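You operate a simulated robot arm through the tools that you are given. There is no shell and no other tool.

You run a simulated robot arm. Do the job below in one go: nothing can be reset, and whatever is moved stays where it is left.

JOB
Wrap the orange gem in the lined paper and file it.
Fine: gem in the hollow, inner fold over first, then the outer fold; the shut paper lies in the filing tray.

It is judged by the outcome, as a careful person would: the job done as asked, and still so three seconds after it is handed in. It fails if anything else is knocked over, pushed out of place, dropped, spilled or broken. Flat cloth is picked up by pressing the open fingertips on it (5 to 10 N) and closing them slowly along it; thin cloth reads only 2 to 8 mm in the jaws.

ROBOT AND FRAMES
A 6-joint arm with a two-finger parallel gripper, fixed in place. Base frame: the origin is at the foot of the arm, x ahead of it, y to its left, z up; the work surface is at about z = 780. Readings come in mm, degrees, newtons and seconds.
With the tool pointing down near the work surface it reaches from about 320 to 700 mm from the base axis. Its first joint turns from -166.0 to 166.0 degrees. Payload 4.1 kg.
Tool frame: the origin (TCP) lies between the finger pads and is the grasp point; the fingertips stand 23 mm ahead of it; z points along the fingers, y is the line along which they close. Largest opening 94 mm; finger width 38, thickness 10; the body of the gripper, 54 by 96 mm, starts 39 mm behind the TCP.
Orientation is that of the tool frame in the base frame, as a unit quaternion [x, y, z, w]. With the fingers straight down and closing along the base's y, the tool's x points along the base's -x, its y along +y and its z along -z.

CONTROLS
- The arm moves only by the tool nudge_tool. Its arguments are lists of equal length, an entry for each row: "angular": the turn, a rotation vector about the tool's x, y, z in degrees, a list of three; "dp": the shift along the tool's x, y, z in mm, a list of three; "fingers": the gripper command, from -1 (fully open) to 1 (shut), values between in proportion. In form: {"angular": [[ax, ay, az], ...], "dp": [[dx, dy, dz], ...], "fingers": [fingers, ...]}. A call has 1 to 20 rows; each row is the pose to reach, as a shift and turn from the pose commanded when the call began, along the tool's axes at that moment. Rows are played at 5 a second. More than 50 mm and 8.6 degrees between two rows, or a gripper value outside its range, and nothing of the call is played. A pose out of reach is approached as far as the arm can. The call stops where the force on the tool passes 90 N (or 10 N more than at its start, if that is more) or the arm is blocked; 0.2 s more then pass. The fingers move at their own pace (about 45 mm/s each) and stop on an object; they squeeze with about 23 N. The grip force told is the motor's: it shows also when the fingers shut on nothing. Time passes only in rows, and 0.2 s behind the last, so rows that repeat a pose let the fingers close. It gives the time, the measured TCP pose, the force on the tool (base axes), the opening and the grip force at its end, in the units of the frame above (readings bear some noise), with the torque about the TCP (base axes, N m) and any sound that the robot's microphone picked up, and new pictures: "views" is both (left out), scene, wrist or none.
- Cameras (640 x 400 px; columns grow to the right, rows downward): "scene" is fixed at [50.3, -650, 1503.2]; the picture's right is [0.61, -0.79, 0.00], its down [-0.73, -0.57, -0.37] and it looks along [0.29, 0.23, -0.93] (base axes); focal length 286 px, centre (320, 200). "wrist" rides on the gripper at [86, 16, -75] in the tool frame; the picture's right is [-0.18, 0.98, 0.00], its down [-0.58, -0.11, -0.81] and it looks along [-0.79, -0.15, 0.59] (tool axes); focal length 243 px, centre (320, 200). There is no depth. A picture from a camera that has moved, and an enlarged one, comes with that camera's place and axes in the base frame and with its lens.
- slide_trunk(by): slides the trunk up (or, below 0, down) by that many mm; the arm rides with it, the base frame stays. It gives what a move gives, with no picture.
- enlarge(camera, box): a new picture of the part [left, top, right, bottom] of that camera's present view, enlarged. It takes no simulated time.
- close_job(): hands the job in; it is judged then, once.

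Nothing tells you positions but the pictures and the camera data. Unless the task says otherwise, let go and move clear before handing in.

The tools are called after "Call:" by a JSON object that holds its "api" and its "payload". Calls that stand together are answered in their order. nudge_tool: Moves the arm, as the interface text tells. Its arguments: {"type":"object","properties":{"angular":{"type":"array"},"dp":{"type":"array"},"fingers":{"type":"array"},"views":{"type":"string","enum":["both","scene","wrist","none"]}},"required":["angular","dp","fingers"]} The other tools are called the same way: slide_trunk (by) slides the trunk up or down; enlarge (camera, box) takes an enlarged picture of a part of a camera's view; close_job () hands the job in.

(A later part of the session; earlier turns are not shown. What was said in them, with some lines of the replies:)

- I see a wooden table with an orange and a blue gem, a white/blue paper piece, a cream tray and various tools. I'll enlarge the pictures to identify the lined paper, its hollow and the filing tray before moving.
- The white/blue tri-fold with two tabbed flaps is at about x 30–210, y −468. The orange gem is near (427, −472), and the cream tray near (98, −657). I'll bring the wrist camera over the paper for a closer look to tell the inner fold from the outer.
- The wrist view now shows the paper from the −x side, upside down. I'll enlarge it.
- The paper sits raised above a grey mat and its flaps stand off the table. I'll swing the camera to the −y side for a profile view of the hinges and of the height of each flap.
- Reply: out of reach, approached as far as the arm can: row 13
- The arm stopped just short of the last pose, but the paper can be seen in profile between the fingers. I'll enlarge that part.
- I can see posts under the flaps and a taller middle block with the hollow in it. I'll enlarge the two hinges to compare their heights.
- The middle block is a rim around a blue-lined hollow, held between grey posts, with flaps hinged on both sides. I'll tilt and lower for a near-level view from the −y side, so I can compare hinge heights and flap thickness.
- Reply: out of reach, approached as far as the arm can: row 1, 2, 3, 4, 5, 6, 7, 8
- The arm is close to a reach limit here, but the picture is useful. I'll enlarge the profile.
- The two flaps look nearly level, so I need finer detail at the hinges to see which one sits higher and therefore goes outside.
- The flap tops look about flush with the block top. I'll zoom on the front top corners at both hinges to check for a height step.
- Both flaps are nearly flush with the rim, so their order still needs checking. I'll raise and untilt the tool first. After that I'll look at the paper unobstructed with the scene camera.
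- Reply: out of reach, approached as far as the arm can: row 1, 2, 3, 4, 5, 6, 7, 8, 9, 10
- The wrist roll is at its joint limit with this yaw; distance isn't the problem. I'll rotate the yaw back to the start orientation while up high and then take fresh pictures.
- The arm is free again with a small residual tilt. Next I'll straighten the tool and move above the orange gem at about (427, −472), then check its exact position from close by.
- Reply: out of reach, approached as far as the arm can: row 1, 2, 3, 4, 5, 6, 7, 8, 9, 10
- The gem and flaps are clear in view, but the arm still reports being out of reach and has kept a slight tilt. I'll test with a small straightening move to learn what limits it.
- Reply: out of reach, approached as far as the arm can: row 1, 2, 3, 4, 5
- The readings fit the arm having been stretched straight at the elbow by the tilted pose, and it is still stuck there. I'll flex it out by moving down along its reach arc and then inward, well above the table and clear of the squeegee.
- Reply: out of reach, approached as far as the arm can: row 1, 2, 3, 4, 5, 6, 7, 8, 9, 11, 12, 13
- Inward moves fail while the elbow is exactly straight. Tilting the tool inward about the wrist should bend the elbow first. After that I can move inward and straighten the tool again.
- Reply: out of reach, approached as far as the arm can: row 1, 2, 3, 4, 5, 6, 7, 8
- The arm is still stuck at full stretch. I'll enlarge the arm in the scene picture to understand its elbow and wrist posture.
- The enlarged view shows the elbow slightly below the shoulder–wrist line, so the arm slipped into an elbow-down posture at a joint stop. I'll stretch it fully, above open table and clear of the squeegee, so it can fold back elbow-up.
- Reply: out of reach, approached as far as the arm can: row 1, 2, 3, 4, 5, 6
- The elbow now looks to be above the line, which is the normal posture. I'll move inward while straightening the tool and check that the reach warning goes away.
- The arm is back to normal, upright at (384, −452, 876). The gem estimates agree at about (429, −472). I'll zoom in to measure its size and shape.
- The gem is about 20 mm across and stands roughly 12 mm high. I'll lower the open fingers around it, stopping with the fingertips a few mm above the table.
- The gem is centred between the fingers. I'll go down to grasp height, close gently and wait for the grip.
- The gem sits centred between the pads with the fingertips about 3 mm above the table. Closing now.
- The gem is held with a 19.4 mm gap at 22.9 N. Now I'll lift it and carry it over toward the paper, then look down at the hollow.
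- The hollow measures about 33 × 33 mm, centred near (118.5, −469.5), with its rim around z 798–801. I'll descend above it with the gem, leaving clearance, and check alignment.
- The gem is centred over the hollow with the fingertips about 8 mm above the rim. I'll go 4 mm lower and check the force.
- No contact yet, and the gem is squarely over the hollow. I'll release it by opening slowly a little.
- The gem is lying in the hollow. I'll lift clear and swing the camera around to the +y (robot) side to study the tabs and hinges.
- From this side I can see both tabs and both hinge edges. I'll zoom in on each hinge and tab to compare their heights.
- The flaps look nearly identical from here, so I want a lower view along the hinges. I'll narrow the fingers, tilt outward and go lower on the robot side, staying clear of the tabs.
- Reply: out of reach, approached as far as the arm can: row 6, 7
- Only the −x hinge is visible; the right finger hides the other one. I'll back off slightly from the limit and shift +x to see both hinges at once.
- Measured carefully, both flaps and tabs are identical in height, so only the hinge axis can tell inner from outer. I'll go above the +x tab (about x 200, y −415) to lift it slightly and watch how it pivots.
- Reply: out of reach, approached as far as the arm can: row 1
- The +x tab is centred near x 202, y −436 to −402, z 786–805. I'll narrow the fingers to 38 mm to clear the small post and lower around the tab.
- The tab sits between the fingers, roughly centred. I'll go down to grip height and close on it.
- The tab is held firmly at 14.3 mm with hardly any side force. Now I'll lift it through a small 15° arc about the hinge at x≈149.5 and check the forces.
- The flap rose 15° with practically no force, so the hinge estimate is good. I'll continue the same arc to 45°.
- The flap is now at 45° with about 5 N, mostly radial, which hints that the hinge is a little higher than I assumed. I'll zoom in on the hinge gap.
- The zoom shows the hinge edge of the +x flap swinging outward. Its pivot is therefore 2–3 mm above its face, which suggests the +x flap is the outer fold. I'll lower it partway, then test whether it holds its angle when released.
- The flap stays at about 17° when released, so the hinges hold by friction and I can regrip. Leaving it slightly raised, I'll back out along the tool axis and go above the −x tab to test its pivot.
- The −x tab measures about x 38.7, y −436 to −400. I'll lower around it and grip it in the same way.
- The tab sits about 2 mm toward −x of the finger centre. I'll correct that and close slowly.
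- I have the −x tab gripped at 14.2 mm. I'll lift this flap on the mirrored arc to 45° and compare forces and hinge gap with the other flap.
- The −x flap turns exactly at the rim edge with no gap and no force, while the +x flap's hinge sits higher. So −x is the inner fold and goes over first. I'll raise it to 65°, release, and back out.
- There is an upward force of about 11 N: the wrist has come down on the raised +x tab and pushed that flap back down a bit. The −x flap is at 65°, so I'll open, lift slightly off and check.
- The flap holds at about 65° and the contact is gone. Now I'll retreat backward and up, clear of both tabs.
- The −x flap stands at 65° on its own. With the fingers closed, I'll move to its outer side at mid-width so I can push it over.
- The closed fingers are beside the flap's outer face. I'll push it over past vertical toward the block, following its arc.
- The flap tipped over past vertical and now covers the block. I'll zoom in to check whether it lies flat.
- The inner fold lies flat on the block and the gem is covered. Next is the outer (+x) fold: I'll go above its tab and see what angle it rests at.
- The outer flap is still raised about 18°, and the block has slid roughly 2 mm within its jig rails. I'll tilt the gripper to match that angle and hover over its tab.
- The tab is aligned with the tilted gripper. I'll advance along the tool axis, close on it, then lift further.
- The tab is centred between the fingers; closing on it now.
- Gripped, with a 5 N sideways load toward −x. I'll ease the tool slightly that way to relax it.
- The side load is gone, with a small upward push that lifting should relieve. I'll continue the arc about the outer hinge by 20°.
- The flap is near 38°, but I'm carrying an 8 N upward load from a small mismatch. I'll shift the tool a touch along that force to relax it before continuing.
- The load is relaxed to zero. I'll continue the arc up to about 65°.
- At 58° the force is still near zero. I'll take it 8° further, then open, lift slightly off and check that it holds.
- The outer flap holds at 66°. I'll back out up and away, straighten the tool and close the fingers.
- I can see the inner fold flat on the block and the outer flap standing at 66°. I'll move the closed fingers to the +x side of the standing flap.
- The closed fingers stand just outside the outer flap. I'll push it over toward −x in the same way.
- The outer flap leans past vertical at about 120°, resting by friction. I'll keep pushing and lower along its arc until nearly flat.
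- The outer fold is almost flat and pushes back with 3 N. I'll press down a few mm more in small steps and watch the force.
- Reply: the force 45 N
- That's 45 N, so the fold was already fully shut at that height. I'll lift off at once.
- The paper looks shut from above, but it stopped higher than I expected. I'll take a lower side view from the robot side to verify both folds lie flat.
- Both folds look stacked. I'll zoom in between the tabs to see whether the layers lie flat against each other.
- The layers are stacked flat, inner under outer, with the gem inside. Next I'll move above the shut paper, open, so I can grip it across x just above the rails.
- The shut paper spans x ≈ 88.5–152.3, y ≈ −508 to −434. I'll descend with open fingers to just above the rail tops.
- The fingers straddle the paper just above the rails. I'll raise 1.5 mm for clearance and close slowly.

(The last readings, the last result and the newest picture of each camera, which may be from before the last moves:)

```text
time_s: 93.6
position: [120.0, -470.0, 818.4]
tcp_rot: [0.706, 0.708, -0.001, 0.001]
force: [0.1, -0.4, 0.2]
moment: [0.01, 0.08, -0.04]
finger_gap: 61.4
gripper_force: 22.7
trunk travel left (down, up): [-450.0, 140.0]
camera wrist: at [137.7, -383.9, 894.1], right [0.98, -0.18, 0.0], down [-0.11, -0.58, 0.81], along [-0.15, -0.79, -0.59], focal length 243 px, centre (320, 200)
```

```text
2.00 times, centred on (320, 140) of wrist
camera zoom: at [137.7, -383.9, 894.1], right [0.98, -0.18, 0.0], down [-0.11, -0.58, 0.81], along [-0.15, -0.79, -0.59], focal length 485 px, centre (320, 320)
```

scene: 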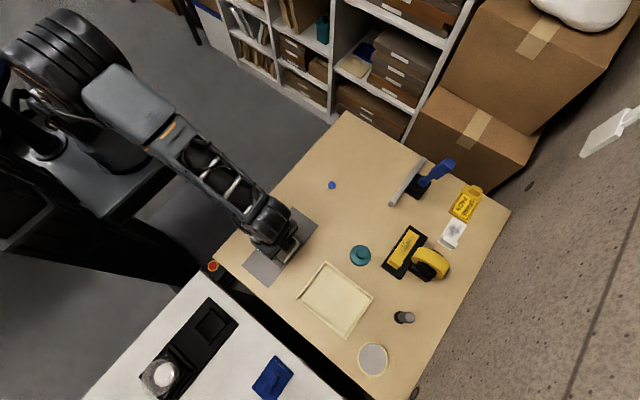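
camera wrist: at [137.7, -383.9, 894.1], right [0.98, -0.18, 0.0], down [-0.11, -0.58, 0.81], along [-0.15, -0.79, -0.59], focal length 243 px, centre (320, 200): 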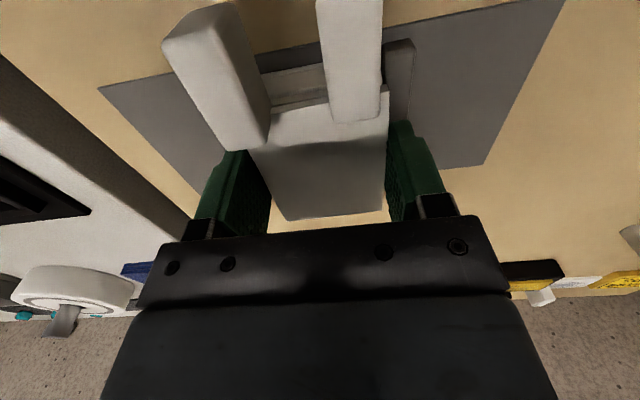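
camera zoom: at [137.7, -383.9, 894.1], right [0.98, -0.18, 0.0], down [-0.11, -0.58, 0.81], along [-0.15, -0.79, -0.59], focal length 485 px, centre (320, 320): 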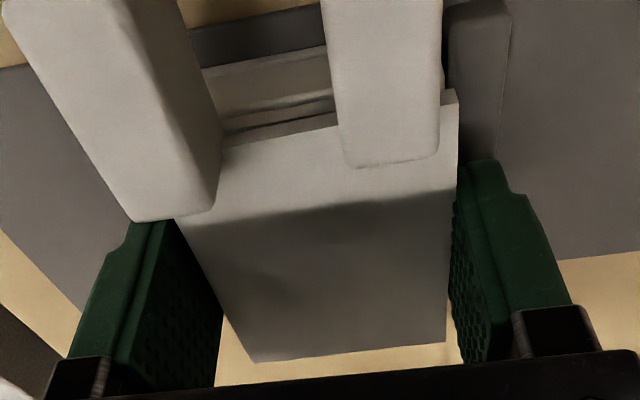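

It's gripped at 61.4 mm with 22.7 N. I'll lift a little and see whether the paper stays shut and comes along.

Call:
{"api": "nudge_tool", "payload": {"angular": [[0, 0, 0], [0, 0, 0], [0, 0, 0], [0, 0, 0], [0, 0, 0]], "dp": [[0, 0, -2], [0, 0, -5], [0, 0, -9], [0, 0, -14], [0, 0, -20]], "fingers": [1, 1, 1, 1, 1]}}

Call:
{"api": "enlarge", "payload": {"camera": "wrist", "box": [160, 0, 480, 240]}}

Call:
{"api": "enlarge", "payload": {"camera": "scene", "box": [240, 205, 326, 290]}}

```text
time_s: 94.8
position: [118.6, -469.6, 838.8]
tcp_rot: [0.706, 0.708, 0.0, 0.0]
force: [-0.5, 0.5, -2.0]
moment: [-0.04, 0.01, 0.0]
finger_gap: 61.7
gripper_force: 23.4
trunk travel left (down, up): [-450.0, 140.0]
camera wrist: at [136.8, -383.1, 914.5], right [0.98, -0.18, 0.0], down [-0.11, -0.58, 0.81], along [-0.15, -0.79, -0.59], focal length 243 px, centre (320, 200)
```

scene: 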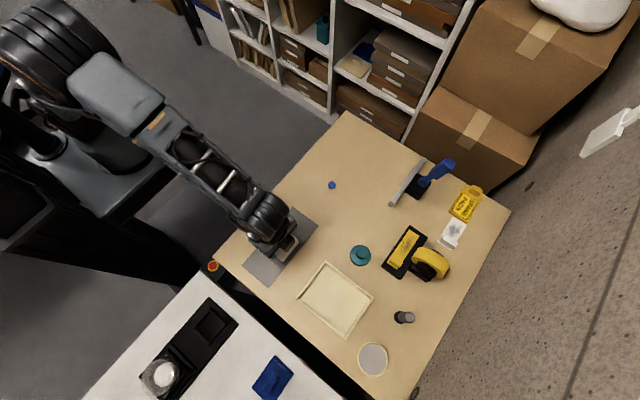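
wrist: 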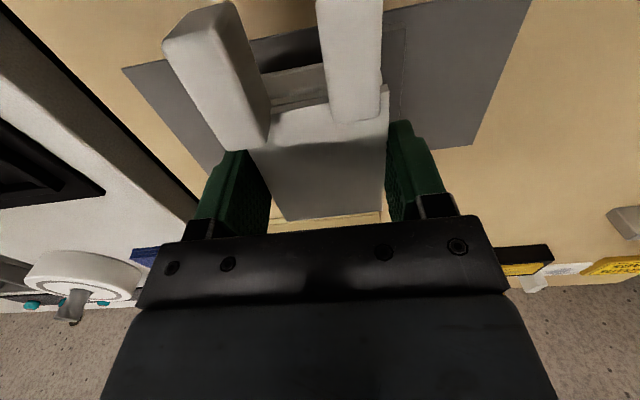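

```text
1.67 times, centred on (320, 120) of wrist
camera zoom: at [136.8, -383.1, 914.5], right [0.98, -0.18, 0.0], down [-0.11, -0.58, 0.81], along [-0.15, -0.79, -0.59], focal length 404 px, centre (320, 333)
```

zoom: 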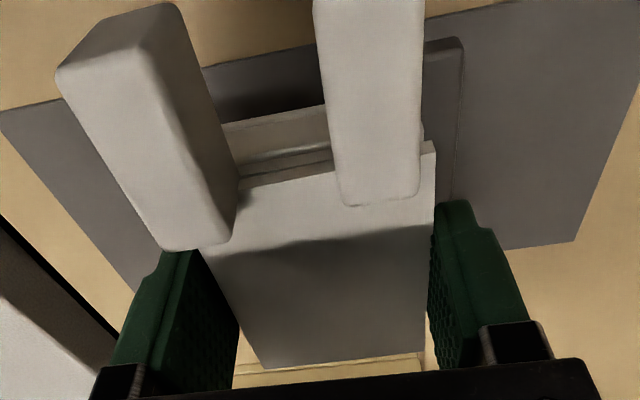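

```text
4.71 times, centred on (283, 248) of scene
camera zoom: at [50.3, -650.0, 1503.2], right [0.61, -0.79, 0.0], down [-0.73, -0.57, -0.37], along [0.29, 0.23, -0.93], focal length 1345 px, centre (494, -24)
```

zoom: 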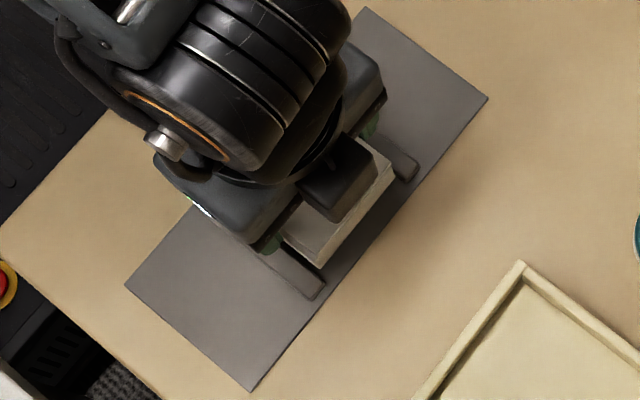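

The paper came up cleanly, still shut, weighing about 2 N, and the jig stayed put. Before carrying it I'll zoom in on the tray to get its inner walls precisely.

Call:
{"api": "enlarge", "payload": {"camera": "scene", "box": [290, 255, 380, 345]}}

Call:
{"api": "enlarge", "payload": {"camera": "scene", "box": [294, 258, 344, 308]}}

Call:
{"api": "enlarge", "payload": {"camera": "scene", "box": [330, 285, 380, 340]}}

```text
4.44 times, centred on (335, 300) of scene
camera zoom: at [50.3, -650.0, 1503.2], right [0.61, -0.79, 0.0], down [-0.73, -0.57, -0.37], along [0.29, 0.23, -0.93], focal length 1271 px, centre (253, -244)
```

zoom: 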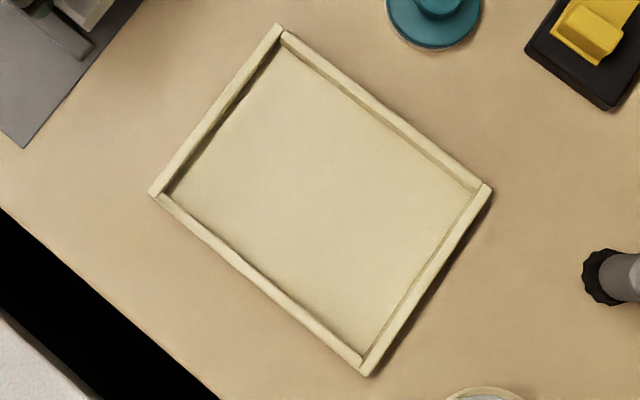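

```text
8.00 times, centred on (319, 283) of scene
camera zoom: at [50.3, -650.0, 1503.2], right [0.61, -0.79, 0.0], down [-0.73, -0.57, -0.37], along [0.29, 0.23, -0.93], focal length 2287 px, centre (328, -464)
```

zoom: 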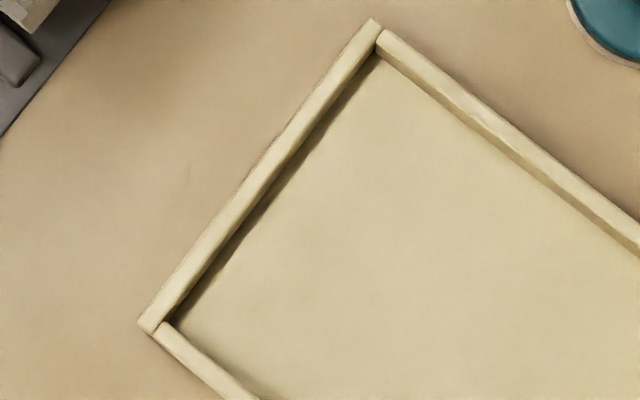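

```text
7.27 times, centred on (355, 312) of scene
camera zoom: at [50.3, -650.0, 1503.2], right [0.61, -0.79, 0.0], down [-0.73, -0.57, -0.37], along [0.29, 0.23, -0.93], focal length 2079 px, centre (66, -618)
```

zoom: 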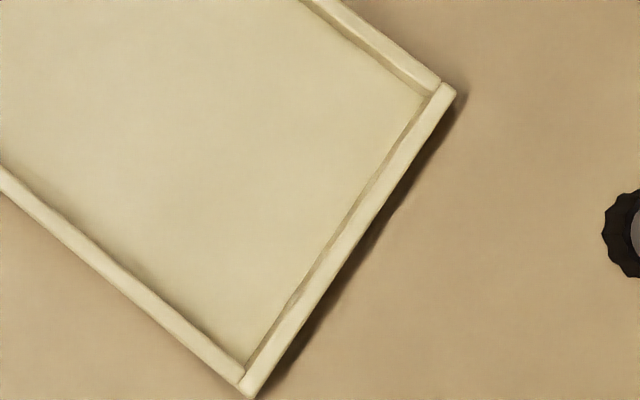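

The tray interior spans about x 49–149, y −722 to −595, and the paper with its tabs (64 × 108 mm) fits. I'll raise and carry it over the tray at a safe height.

Call:
{"api": "nudge_tool", "payload": {"angular": [[0, 0, 0], [0, 0, 0], [0, 0, 0], [0, 0, 0], [0, 0, 0], [0, 0, 0], [0, 0, 0], [0, 0, 0], [0, 0, 0], [0, 0, 0], [0, 0, 0]], "dp": [[0, 0, -15], [0, 0, -33], [-22, -2.6, -33], [-45, -5.2, -33], [-70, -7.8, -33], [-95, -10.4, -33], [-120, -13, -33], [-145, -15.6, -33], [-170, -18.2, -33], [-190, -20.5, -33], [-200, -21, -33]], "fingers": [1, 1, 1, 1, 1, 1, 1, 1, 1, 1, 1]}}

Call:
{"api": "enlarge", "payload": {"camera": "wrist", "box": [160, 0, 480, 240]}}

Call:
{"api": "enlarge", "payload": {"camera": "scene", "box": [280, 235, 390, 345]}}

```text
time_s: 97.2
position: [99.7, -649.8, 870.3]
tcp_rot: [0.706, 0.708, 0.0, 0.0]
force: [0.0, -0.2, -2.1]
moment: [-0.03, 0.0, 0.0]
finger_gap: 61.6
gripper_force: 23.5
out of reach, approached as far as the arm can: row 10, 11
trunk travel left (down, up): [-450.0, 140.0]
camera wrist: at [116.3, -563.2, 945.5], right [0.98, -0.18, 0.0], down [-0.11, -0.58, 0.81], along [-0.15, -0.79, -0.59], focal length 243 px, centre (320, 200)
```

scene: 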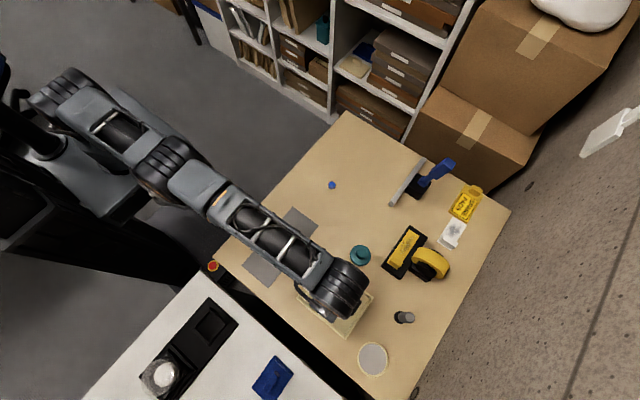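
wrist: 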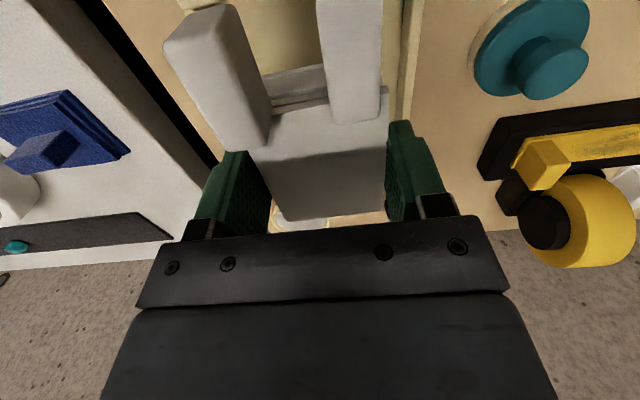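

```text
1.67 times, centred on (320, 120) of wrist
camera zoom: at [116.3, -563.2, 945.5], right [0.98, -0.18, 0.0], down [-0.11, -0.58, 0.81], along [-0.15, -0.79, -0.59], focal length 404 px, centre (320, 333)
```

zoom: 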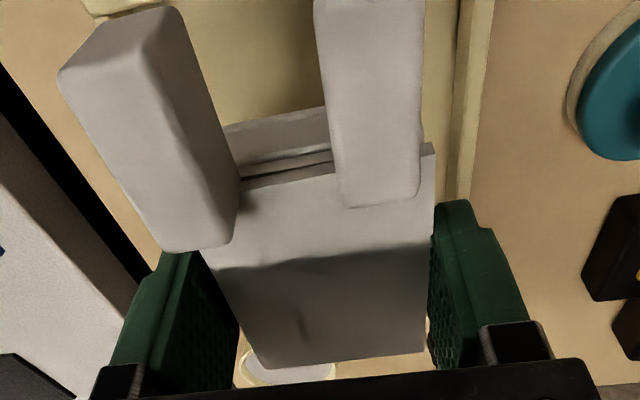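

```text
3.64 times, centred on (335, 290) of scene
camera zoom: at [50.3, -650.0, 1503.2], right [0.61, -0.79, 0.0], down [-0.73, -0.57, -0.37], along [0.29, 0.23, -0.93], focal length 1040 px, centre (266, -127)
```

zoom: 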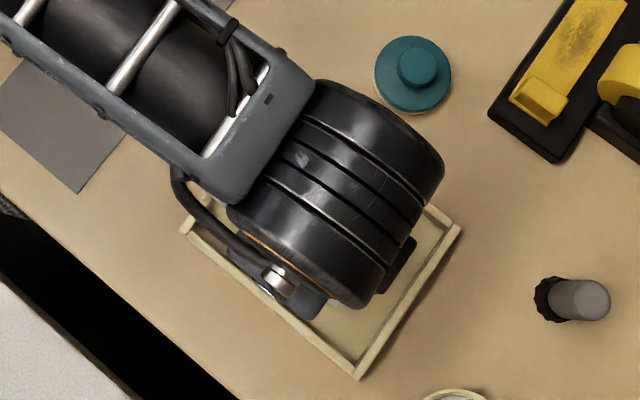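

The arm stops at y ≈ −650 with a vertical tool, which is its reach limit. Leaning the tool outward about 7.5° extends it enough, so I'll apply that tilt and move the last 18 mm outward.

Call:
{"api": "nudge_tool", "payload": {"angular": [[0, -2.5, 0], [0, -5, 0], [0, -7.5, 0], [0, -7.5, 0], [0, -7.5, 0], [0, -7.5, 0]], "dp": [[1, 0, 0], [-3, 0, 2], [-8, -0.3, 5], [-13, -0.5, 11], [-18, -0.7, 18], [-18, -0.7, 20]], "fingers": [1, 1, 1, 1, 1, 1]}}

Call:
{"api": "enlarge", "payload": {"camera": "scene", "box": [280, 235, 390, 345]}}

Call:
{"api": "enlarge", "payload": {"camera": "wrist", "box": [160, 0, 480, 240]}}

```text
time_s: 98.6
position: [99.9, -667.3, 851.2]
tcp_rot: [0.705, 0.706, -0.046, 0.046]
force: [-0.3, 0.8, -2.5]
moment: [0.01, 0.01, 0.0]
finger_gap: 61.8
gripper_force: 23.0
trunk travel left (down, up): [-450.0, 140.0]
camera wrist: at [115.8, -572.2, 914.4], right [0.98, -0.18, 0.02], down [-0.11, -0.47, 0.88], along [-0.15, -0.86, -0.48], focal length 243 px, centre (320, 200)
```

scene: 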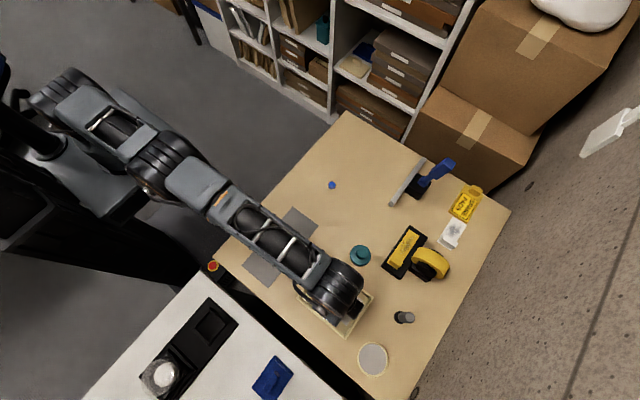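
wrist: 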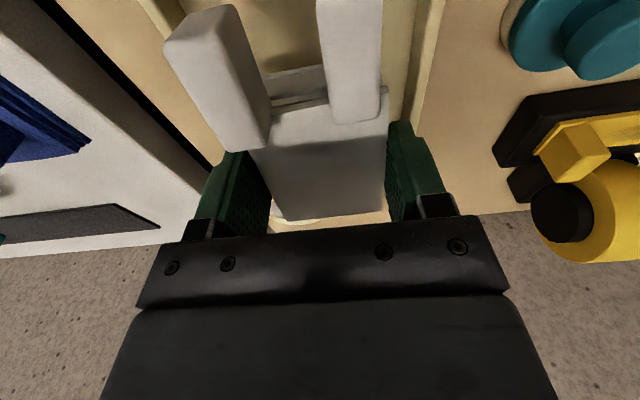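

```text
3.64 times, centred on (335, 290) of scene
camera zoom: at [50.3, -650.0, 1503.2], right [0.61, -0.79, 0.0], down [-0.73, -0.57, -0.37], along [0.29, 0.23, -0.93], focal length 1040 px, centre (266, -127)
```

zoom: 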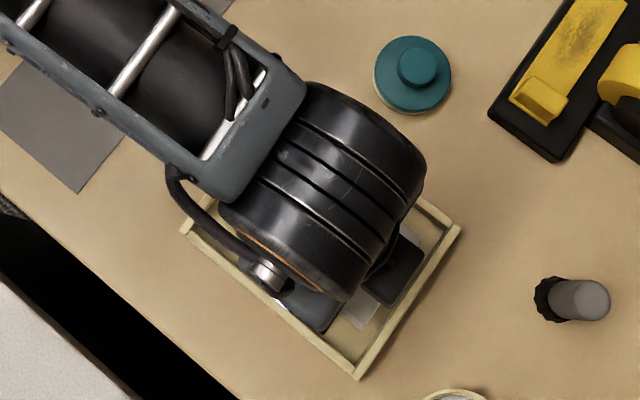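

```text
1.67 times, centred on (320, 120) of wrist
camera zoom: at [115.8, -572.2, 914.4], right [0.98, -0.18, 0.02], down [-0.11, -0.47, 0.88], along [-0.15, -0.86, -0.48], focal length 404 px, centre (320, 333)
```

zoom: 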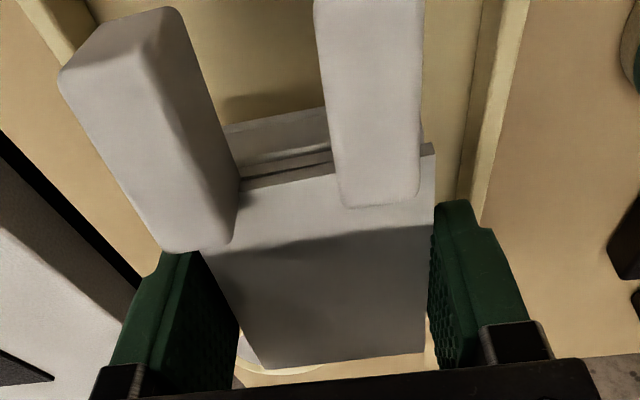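

The arm reaches (100, −667) with the small tilt, and the paper is over the tray. I'll shift about 1.5 mm toward +x for centring and descend to a few mm above the tray floor.

Call:
{"api": "nudge_tool", "payload": {"angular": [[0, 0, 0], [0, 0, 0], [0, 0, 0], [0, 0, 0]], "dp": [[0.8, 1.5, 6], [1.6, 1.5, 12], [2.4, 1.5, 18], [2.9, 1.5, 22]], "fingers": [1, 1, 1, 1]}}

Call:
{"api": "enlarge", "payload": {"camera": "wrist", "box": [160, 0, 480, 240]}}

Call:
{"api": "enlarge", "payload": {"camera": "scene", "box": [280, 235, 390, 345]}}

```text
time_s: 99.6
position: [100.9, -668.0, 828.3]
tcp_rot: [0.705, 0.706, -0.046, 0.047]
force: [0.5, 0.5, -1.7]
moment: [0.03, -0.01, 0.0]
finger_gap: 62.2
gripper_force: 22.9
trunk travel left (down, up): [-450.0, 140.0]
camera wrist: at [117.6, -572.8, 892.7], right [0.98, -0.18, 0.02], down [-0.11, -0.47, 0.88], along [-0.15, -0.86, -0.48], focal length 243 px, centre (320, 200)
```

scene: 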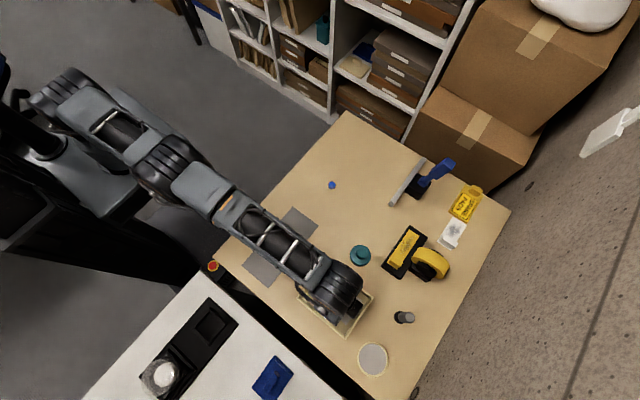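
wrist: 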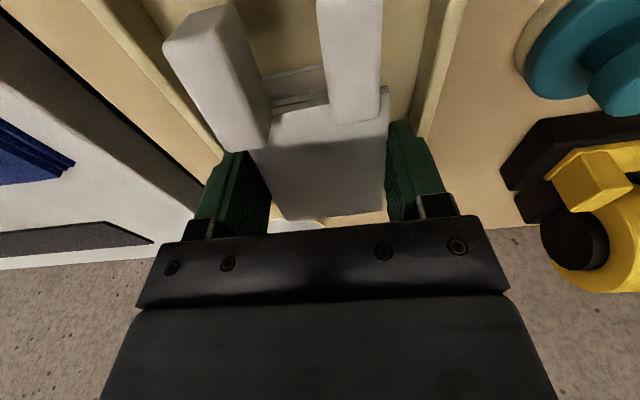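

```text
1.67 times, centred on (320, 120) of wrist
camera zoom: at [117.6, -572.8, 892.7], right [0.98, -0.18, 0.02], down [-0.11, -0.47, 0.88], along [-0.15, -0.86, -0.48], focal length 404 px, centre (320, 333)
```

zoom: 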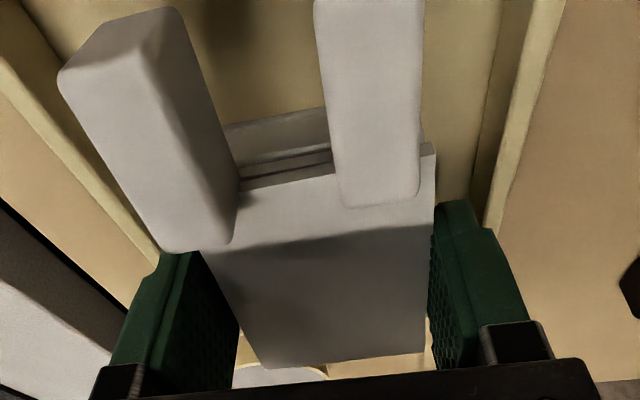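

```text
3.64 times, centred on (335, 290) of scene
camera zoom: at [50.3, -650.0, 1503.2], right [0.61, -0.79, 0.0], down [-0.73, -0.57, -0.37], along [0.29, 0.23, -0.93], focal length 1040 px, centre (266, -127)
```

zoom: 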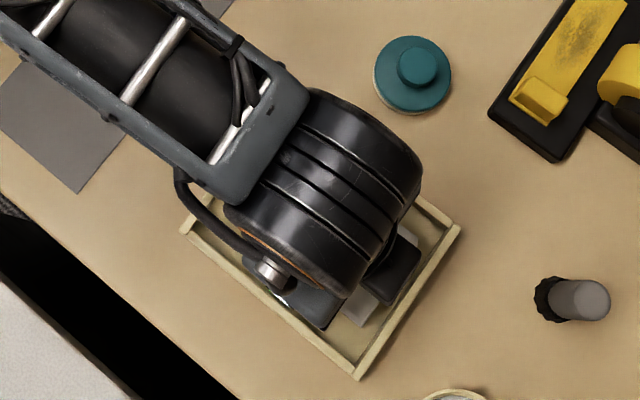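

The paper is centred between the tray walls, and no contact yet. I'll lower in small steps until it touches the floor.

Call:
{"api": "nudge_tool", "payload": {"angular": [[0, 0, 0], [0, 0, 0], [0, 0, 0]], "dp": [[0.2, 0, 1.5], [0.4, 0, 3], [0.5, 0, 4]], "fingers": [1, 1, 1], "views": "none"}}

```text
time_s: 100.4
position: [100.0, -669.2, 827.1]
tcp_rot: [0.705, 0.706, -0.048, 0.049]
force: [-1.8, -1.4, 17.5]
moment: [0.56, 0.08, 0.01]
finger_gap: 61.8
gripper_force: 22.8
trunk travel left (down, up): [-450.0, 140.0]
```

It touches with 17 N on the near edge. I'll ease up about 2 mm so it rests lightly, and then open the fingers slowly and only slightly.

Call:
{"api": "nudge_tool", "payload": {"angular": [[0, 0, 0], [0, 0, 0]], "dp": [[-0.2, 0, -1.3], [-0.3, 0, -2.2]], "fingers": [1, 1], "views": "wrist"}}

Call:
{"api": "enlarge", "payload": {"camera": "wrist", "box": [160, 0, 480, 240]}}

```text
time_s: 101.0
position: [101.8, -667.6, 826.0]
tcp_rot: [0.706, 0.706, -0.046, 0.046]
force: [-0.5, -3.7, 8.8]
moment: [0.18, -0.04, 0.03]
finger_gap: 61.8
gripper_force: 23.0
trunk travel left (down, up): [-450.0, 140.0]
camera wrist: at [117.9, -572.5, 890.5], right [0.98, -0.18, 0.02], down [-0.11, -0.47, 0.88], along [-0.15, -0.86, -0.48], focal length 243 px, centre (320, 200)
```

wrist: 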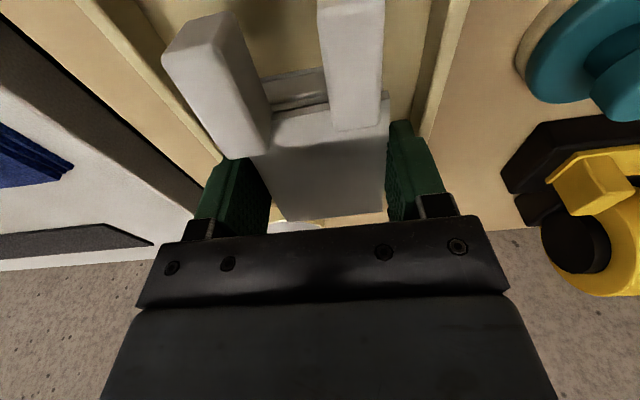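

```text
1.67 times, centred on (320, 120) of wrist
camera zoom: at [117.9, -572.5, 890.5], right [0.98, -0.18, 0.02], down [-0.11, -0.47, 0.88], along [-0.15, -0.86, -0.48], focal length 404 px, centre (320, 333)
```

zoom: 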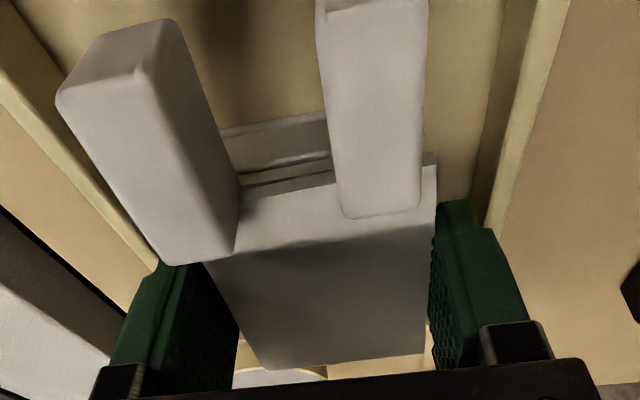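

The paper rests on the tray floor and has flattened slightly in the grip. I'll ease up another millimetre and open the fingers a few mm to let it settle.

Call:
{"api": "nudge_tool", "payload": {"angular": [[0, 0, 0], [0, 0, 0], [0, 0, 0], [0, 0, 0], [0, 0, 0], [0, 0, 0], [0, 0, 0], [0, 0, 0]], "dp": [[-0.1, 0, -0.7], [-0.1, 0, -0.7], [-0.1, 0, -0.7], [-0.1, 0, -0.7], [-0.1, 0, -0.7], [-0.1, 0, -0.7], [-0.1, 0, -0.7], [-0.1, 0, -0.7]], "fingers": [1, -0.33, -0.36, -0.4, -0.44, -0.47, -0.5, -0.5]}}

Call:
{"api": "enlarge", "payload": {"camera": "wrist", "box": [160, 0, 480, 240]}}

Call:
{"api": "enlarge", "payload": {"camera": "scene", "box": [280, 235, 390, 345]}}

```text
time_s: 102.8
position: [99.9, -668.8, 826.9]
tcp_rot: [0.705, 0.706, -0.046, 0.047]
force: [0.4, 0.1, 0.2]
moment: [0.0, 0.04, -0.02]
finger_gap: 70.6
gripper_force: 0.0
trunk travel left (down, up): [-450.0, 140.0]
camera wrist: at [118.2, -573.1, 891.6], right [0.98, -0.18, 0.02], down [-0.11, -0.47, 0.88], along [-0.15, -0.86, -0.48], focal length 243 px, centre (320, 200)
```

scene: 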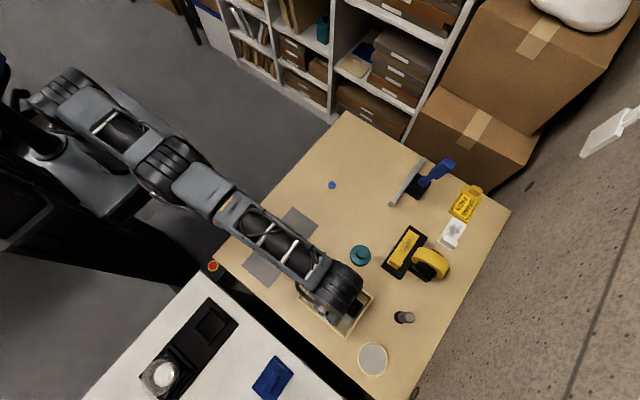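
wrist: 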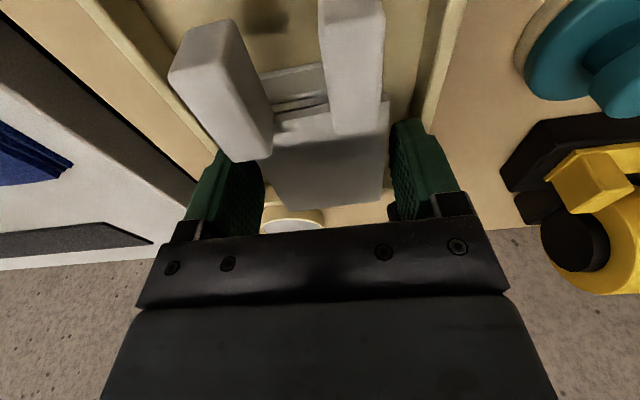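

```text
1.67 times, centred on (320, 120) of wrist
camera zoom: at [118.2, -573.1, 891.6], right [0.98, -0.18, 0.02], down [-0.11, -0.47, 0.88], along [-0.15, -0.86, -0.48], focal length 404 px, centre (320, 333)
```

zoom: 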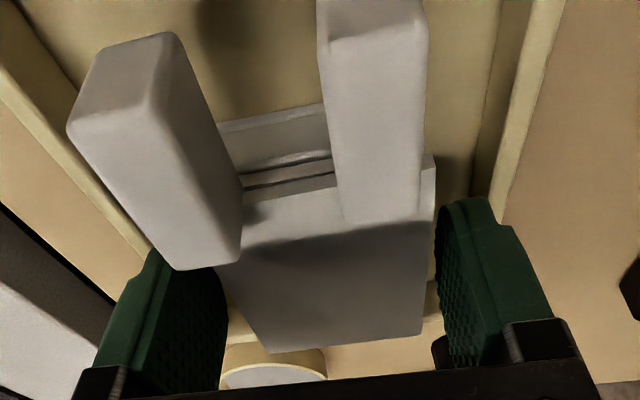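

```text
3.64 times, centred on (335, 290) of scene
camera zoom: at [50.3, -650.0, 1503.2], right [0.61, -0.79, 0.0], down [-0.73, -0.57, -0.37], along [0.29, 0.23, -0.93], focal length 1040 px, centre (266, -127)
```

zoom: 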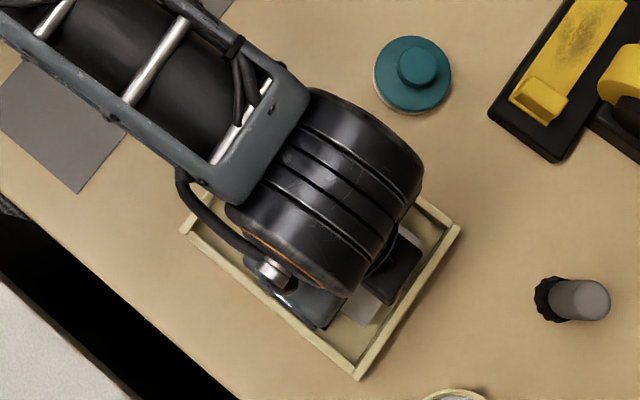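

The paper has settled flat in the tray, released. Now I'll lift straight up and move clear toward the robot.

Call:
{"api": "nudge_tool", "payload": {"angular": [[0, 0, 0], [0, 0, 0], [0, 0, 0], [0, 0, 0], [0, 0, 0], [0, 2.5, 0], [0, 5, 0], [0, 7.5, 0], [0, 7.5, 0], [0, 7.5, 0]], "dp": [[-1, 0, -7.9], [-2.3, 0, -17.8], [-4.2, 0, -31.7], [1.7, 0, -48.6], [16.3, 0, -67.7], [39.1, 0, -85.8], [62.6, 0, -99], [86.7, 0, -107], [120, 0, -111], [150, 0, -115]], "fingers": [-0.5, -0.5, -0.5, -0.5, -0.5, -0.5, -0.5, -0.5, -0.5, -0.5]}}

Call:
{"api": "enlarge", "payload": {"camera": "scene", "box": [285, 245, 385, 345]}}

Call:
{"api": "enlarge", "payload": {"camera": "wrist", "box": [160, 0, 480, 240]}}

```text
time_s: 105.0
position: [100.1, -502.0, 922.2]
tcp_rot: [0.707, 0.708, 0.0, 0.001]
force: [-0.6, -0.4, -0.2]
moment: [-0.01, -0.01, 0.0]
finger_gap: 70.4
gripper_force: 0.1
trunk travel left (down, up): [-450.0, 140.0]
camera wrist: at [116.9, -415.7, 997.2], right [0.98, -0.18, 0.0], down [-0.11, -0.58, 0.81], along [-0.15, -0.79, -0.59], focal length 243 px, centre (320, 200)
```

scene: 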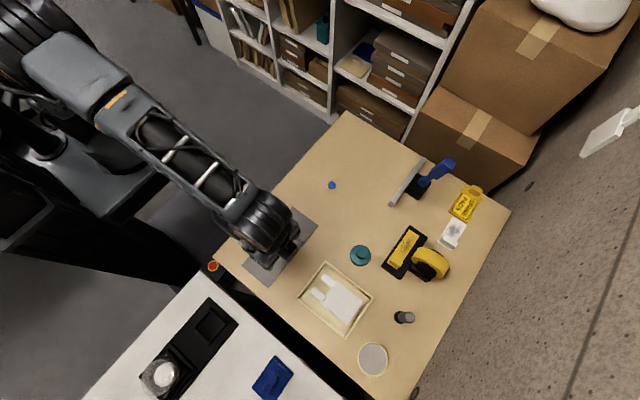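
wrist: 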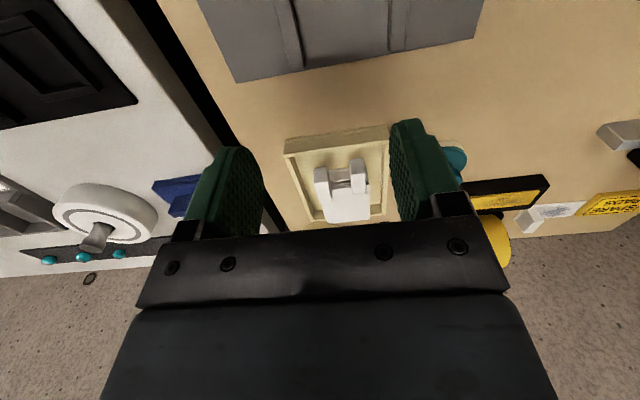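

```text
4.00 times, centred on (335, 295) of scene
camera zoom: at [50.3, -650.0, 1503.2], right [0.61, -0.79, 0.0], down [-0.73, -0.57, -0.37], along [0.29, 0.23, -0.93], focal length 1144 px, centre (260, -180)
```

zoom: 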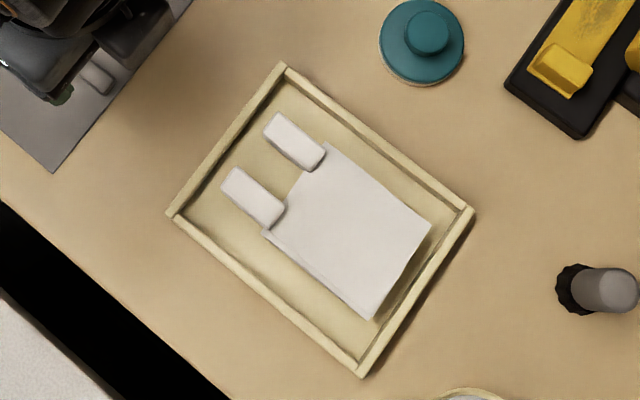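

```text
1.67 times, centred on (320, 120) of wrist
camera zoom: at [116.9, -415.7, 997.2], right [0.98, -0.18, 0.0], down [-0.11, -0.58, 0.81], along [-0.15, -0.79, -0.59], focal length 404 px, centre (320, 333)
```

zoom: 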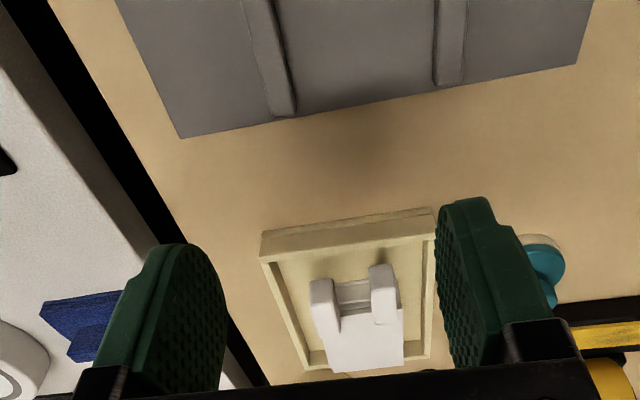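

The shut paper lies inside the tray with the tray unmoved. I'll zoom in once more to confirm both folds are still closed and nothing else was disturbed.

Call:
{"api": "enlarge", "payload": {"camera": "scene", "box": [308, 268, 358, 318]}}

Call:
{"api": "enlarge", "payload": {"camera": "wrist", "box": [285, 130, 395, 225]}}

Call:
{"api": "enlarge", "payload": {"camera": "wrist", "box": [308, 152, 372, 200]}}

Call:
{"api": "enlarge", "payload": {"camera": "scene", "box": [200, 100, 520, 400]}}

```text
8.00 times, centred on (333, 293) of scene
camera zoom: at [50.3, -650.0, 1503.2], right [0.61, -0.79, 0.0], down [-0.73, -0.57, -0.37], along [0.29, 0.23, -0.93], focal length 2287 px, centre (216, -544)
```

zoom: 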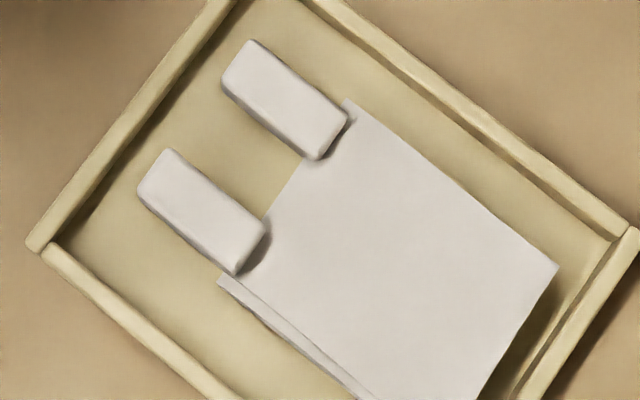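

```text
4.21 times, centred on (340, 178) of wrist
camera zoom: at [116.9, -415.7, 997.2], right [0.98, -0.18, 0.0], down [-0.11, -0.58, 0.81], along [-0.15, -0.79, -0.59], focal length 1022 px, centre (236, 295)
```

zoom: 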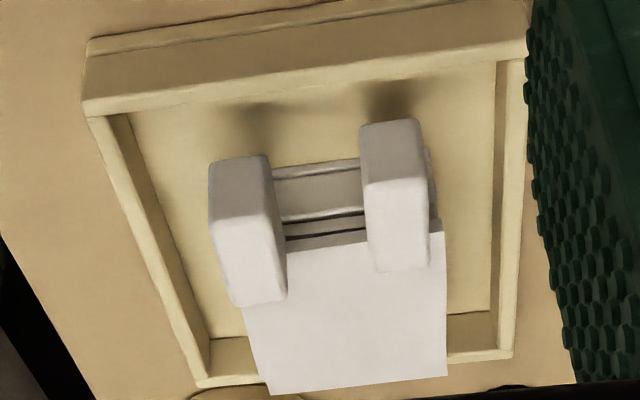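

```text
8.33 times, centred on (340, 176) of wrist
camera zoom: at [116.9, -415.7, 997.2], right [0.98, -0.18, 0.0], down [-0.11, -0.58, 0.81], along [-0.15, -0.79, -0.59], focal length 2022 px, centre (153, 400)
```

zoom: 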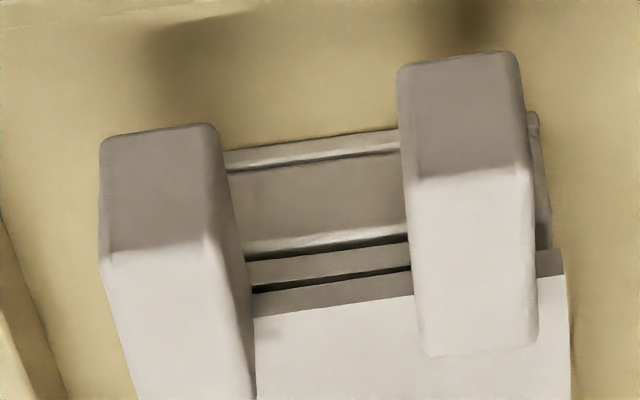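

```text
1.33 times, centred on (360, 250) of scene
camera zoom: at [50.3, -650.0, 1503.2], right [0.61, -0.79, 0.0], down [-0.73, -0.57, -0.37], along [0.29, 0.23, -0.93], focal length 381 px, centre (267, 133)
```

zoom: 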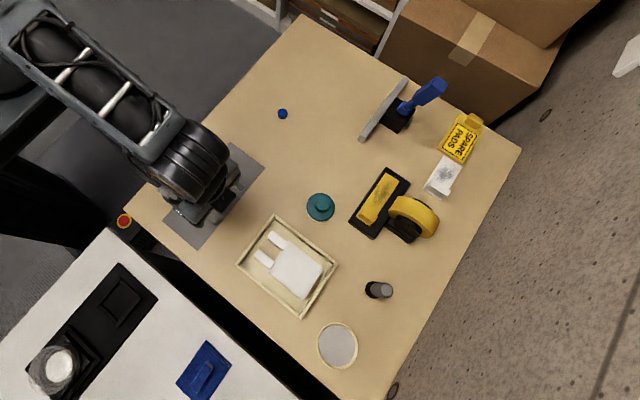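

The folds are shut, but I want to be sure the far end rests on the tray floor. I'll take a lower, closer look from the robot side.

Call:
{"api": "nudge_tool", "payload": {"angular": [[0, -3, 0], [0, -7, 0], [0, -11, 0], [0, -15, 0], [0, -15, 0]], "dp": [[-8, 4, 15], [-16, 8, 32], [-24, 12, 50], [-28, 14, 66], [-28, 14, 70]], "fingers": [-1, -1, -1, -1, -1], "views": "wrist"}}

Call:
{"api": "enlarge", "payload": {"camera": "wrist", "box": [240, 80, 400, 220]}}

Call:
{"api": "enlarge", "payload": {"camera": "wrist", "box": [330, 120, 400, 220]}}

```text
time_s: 106.2
position: [115.2, -531.6, 852.7]
tcp_rot: [0.7, 0.702, -0.093, 0.093]
force: [-0.2, -0.2, -0.2]
moment: [-0.02, 0.0, 0.0]
finger_gap: 94.1
gripper_force: 0.1
trunk travel left (down, up): [-450.0, 140.0]
camera wrist: at [131.5, -428.5, 903.1], right [0.98, -0.18, 0.05], down [-0.11, -0.35, 0.93], along [-0.15, -0.92, -0.37], focal length 243 px, centre (320, 200)
```

wrist: 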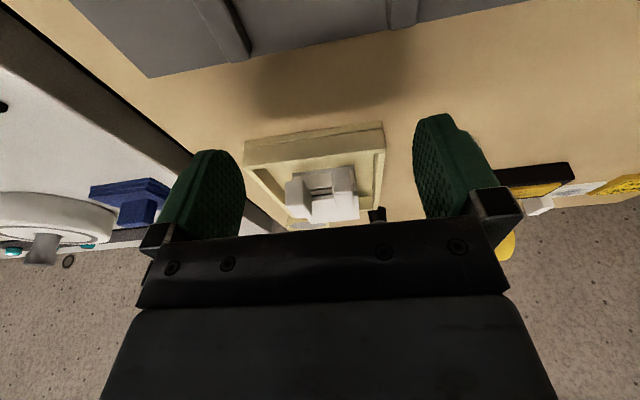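

```text
2.86 times, centred on (320, 150) of wrist
camera zoom: at [131.5, -428.5, 903.1], right [0.98, -0.18, 0.05], down [-0.11, -0.35, 0.93], along [-0.15, -0.92, -0.37], focal length 693 px, centre (320, 343)
```

zoom: 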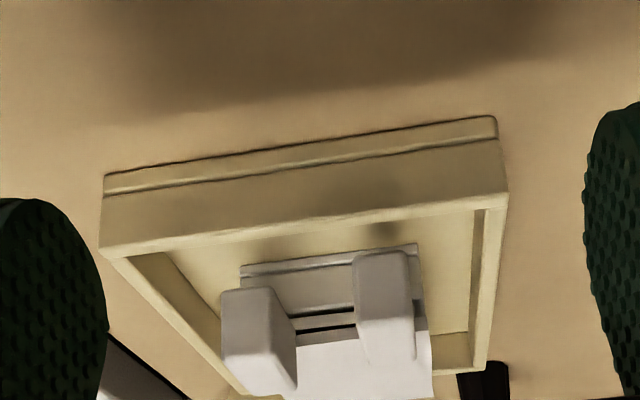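

```text
4.00 times, centred on (365, 170) of wrist
camera zoom: at [131.5, -428.5, 903.1], right [0.98, -0.18, 0.05], down [-0.11, -0.35, 0.93], along [-0.15, -0.92, -0.37], focal length 970 px, centre (140, 320)
```

zoom: 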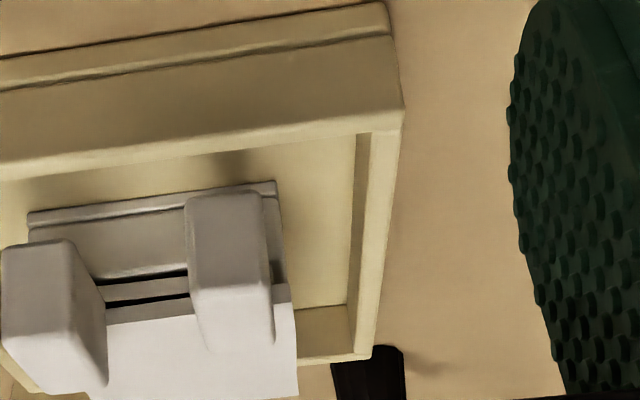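

Near and far ends measure the same height, so the paper lies flat, shut and fully inside the tray. I'll raise the arm well clear before handing in.

Call:
{"api": "nudge_tool", "payload": {"angular": [[0, 3, 0], [0, 6, 0], [0, 9, 0], [0, 12, 0], [0, 15, 0], [0, 15, 0]], "dp": [[2, 0, -24], [8, 0, -50], [14, 0, -78], [20, 0, -105], [26.9, 0, -131.4], [26.9, 0, -131.4]], "fingers": [-1, -1, -1, -1, -1, -1]}}

Call:
{"api": "enlarge", "payload": {"camera": "scene", "box": [285, 245, 385, 345]}}

```text
time_s: 107.6
position: [115.0, -470.7, 972.6]
tcp_rot: [0.707, 0.707, 0.0, -0.001]
force: [0.5, -0.4, -0.5]
moment: [0.02, 0.0, -0.02]
finger_gap: 94.0
gripper_force: 0.1
trunk travel left (down, up): [-450.0, 140.0]
camera wrist: at [131.5, -385.4, 1048.3], right [0.98, -0.18, 0.0], down [-0.11, -0.58, 0.81], along [-0.15, -0.79, -0.59], focal length 243 px, centre (320, 200)
```

scene: 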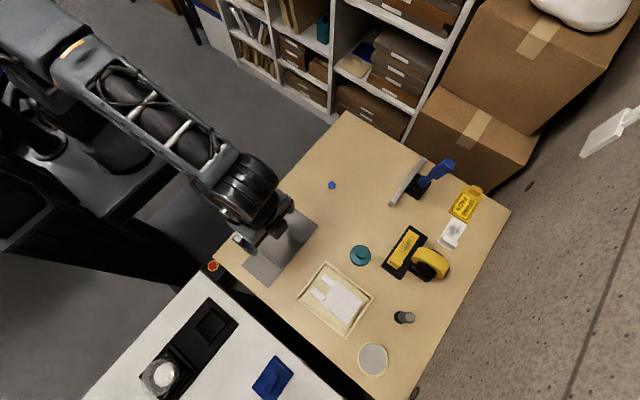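
wrist: 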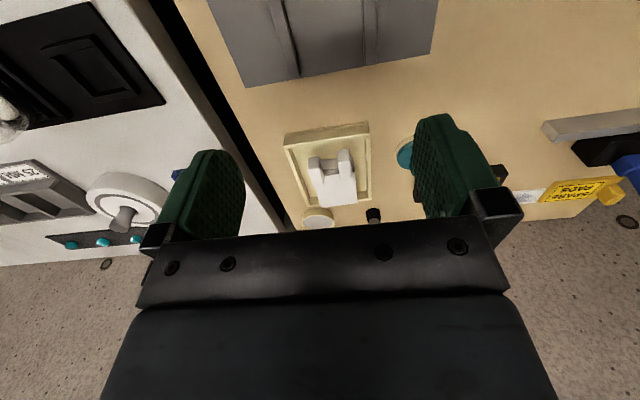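

```text
4.00 times, centred on (335, 295) of scene
camera zoom: at [50.3, -650.0, 1503.2], right [0.61, -0.79, 0.0], down [-0.73, -0.57, -0.37], along [0.29, 0.23, -0.93], focal length 1144 px, centre (260, -180)
```

zoom: 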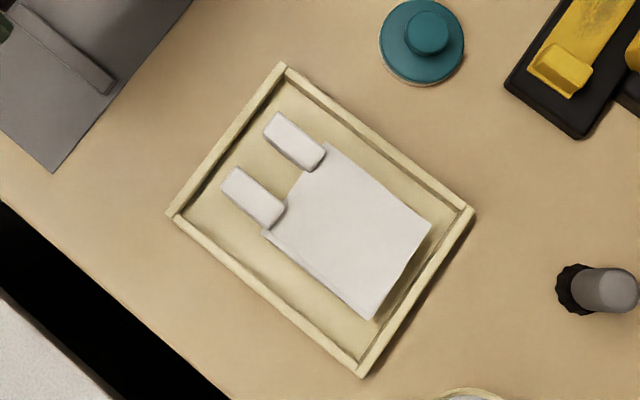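

The shut paper lies still in the filing tray with the gem inside, the inner fold under the outer. The arm is clear and the other objects look undisturbed, so I'm handing the job in.

Call:
{"api": "close_job", "payload": {}}

```text
The job is handed in.
```

The orange gem is wrapped in the lined paper and filed, and I've handed the job in; the result of the judging isn't back yet.

- **Gem:** it sits in the hollow.
- **Folds:** I took the flap on the −x side as the inner fold, because its hinge sits lower. It went over first, then the +x flap over it. After filing, both still looked shut and stacked flat.
- **Filing:** the shut paper lies flat inside the filing tray, clear of its walls. The arm is let go and well clear.

- **Hard press:** while closing the outer fold I pressed with about 45 N, because it was already shut higher than I expected. I lifted off at once and saw no damage.
- **Short drop:** the tray was at the edge of the arm's reach, so I set the paper down slightly tilted. Its far end dropped a few millimetres as I let go.

The paper slid a couple of millimetres within its stand while I was folding. Nothing else looked knocked, moved or spilled in the pictures before I handed it in.
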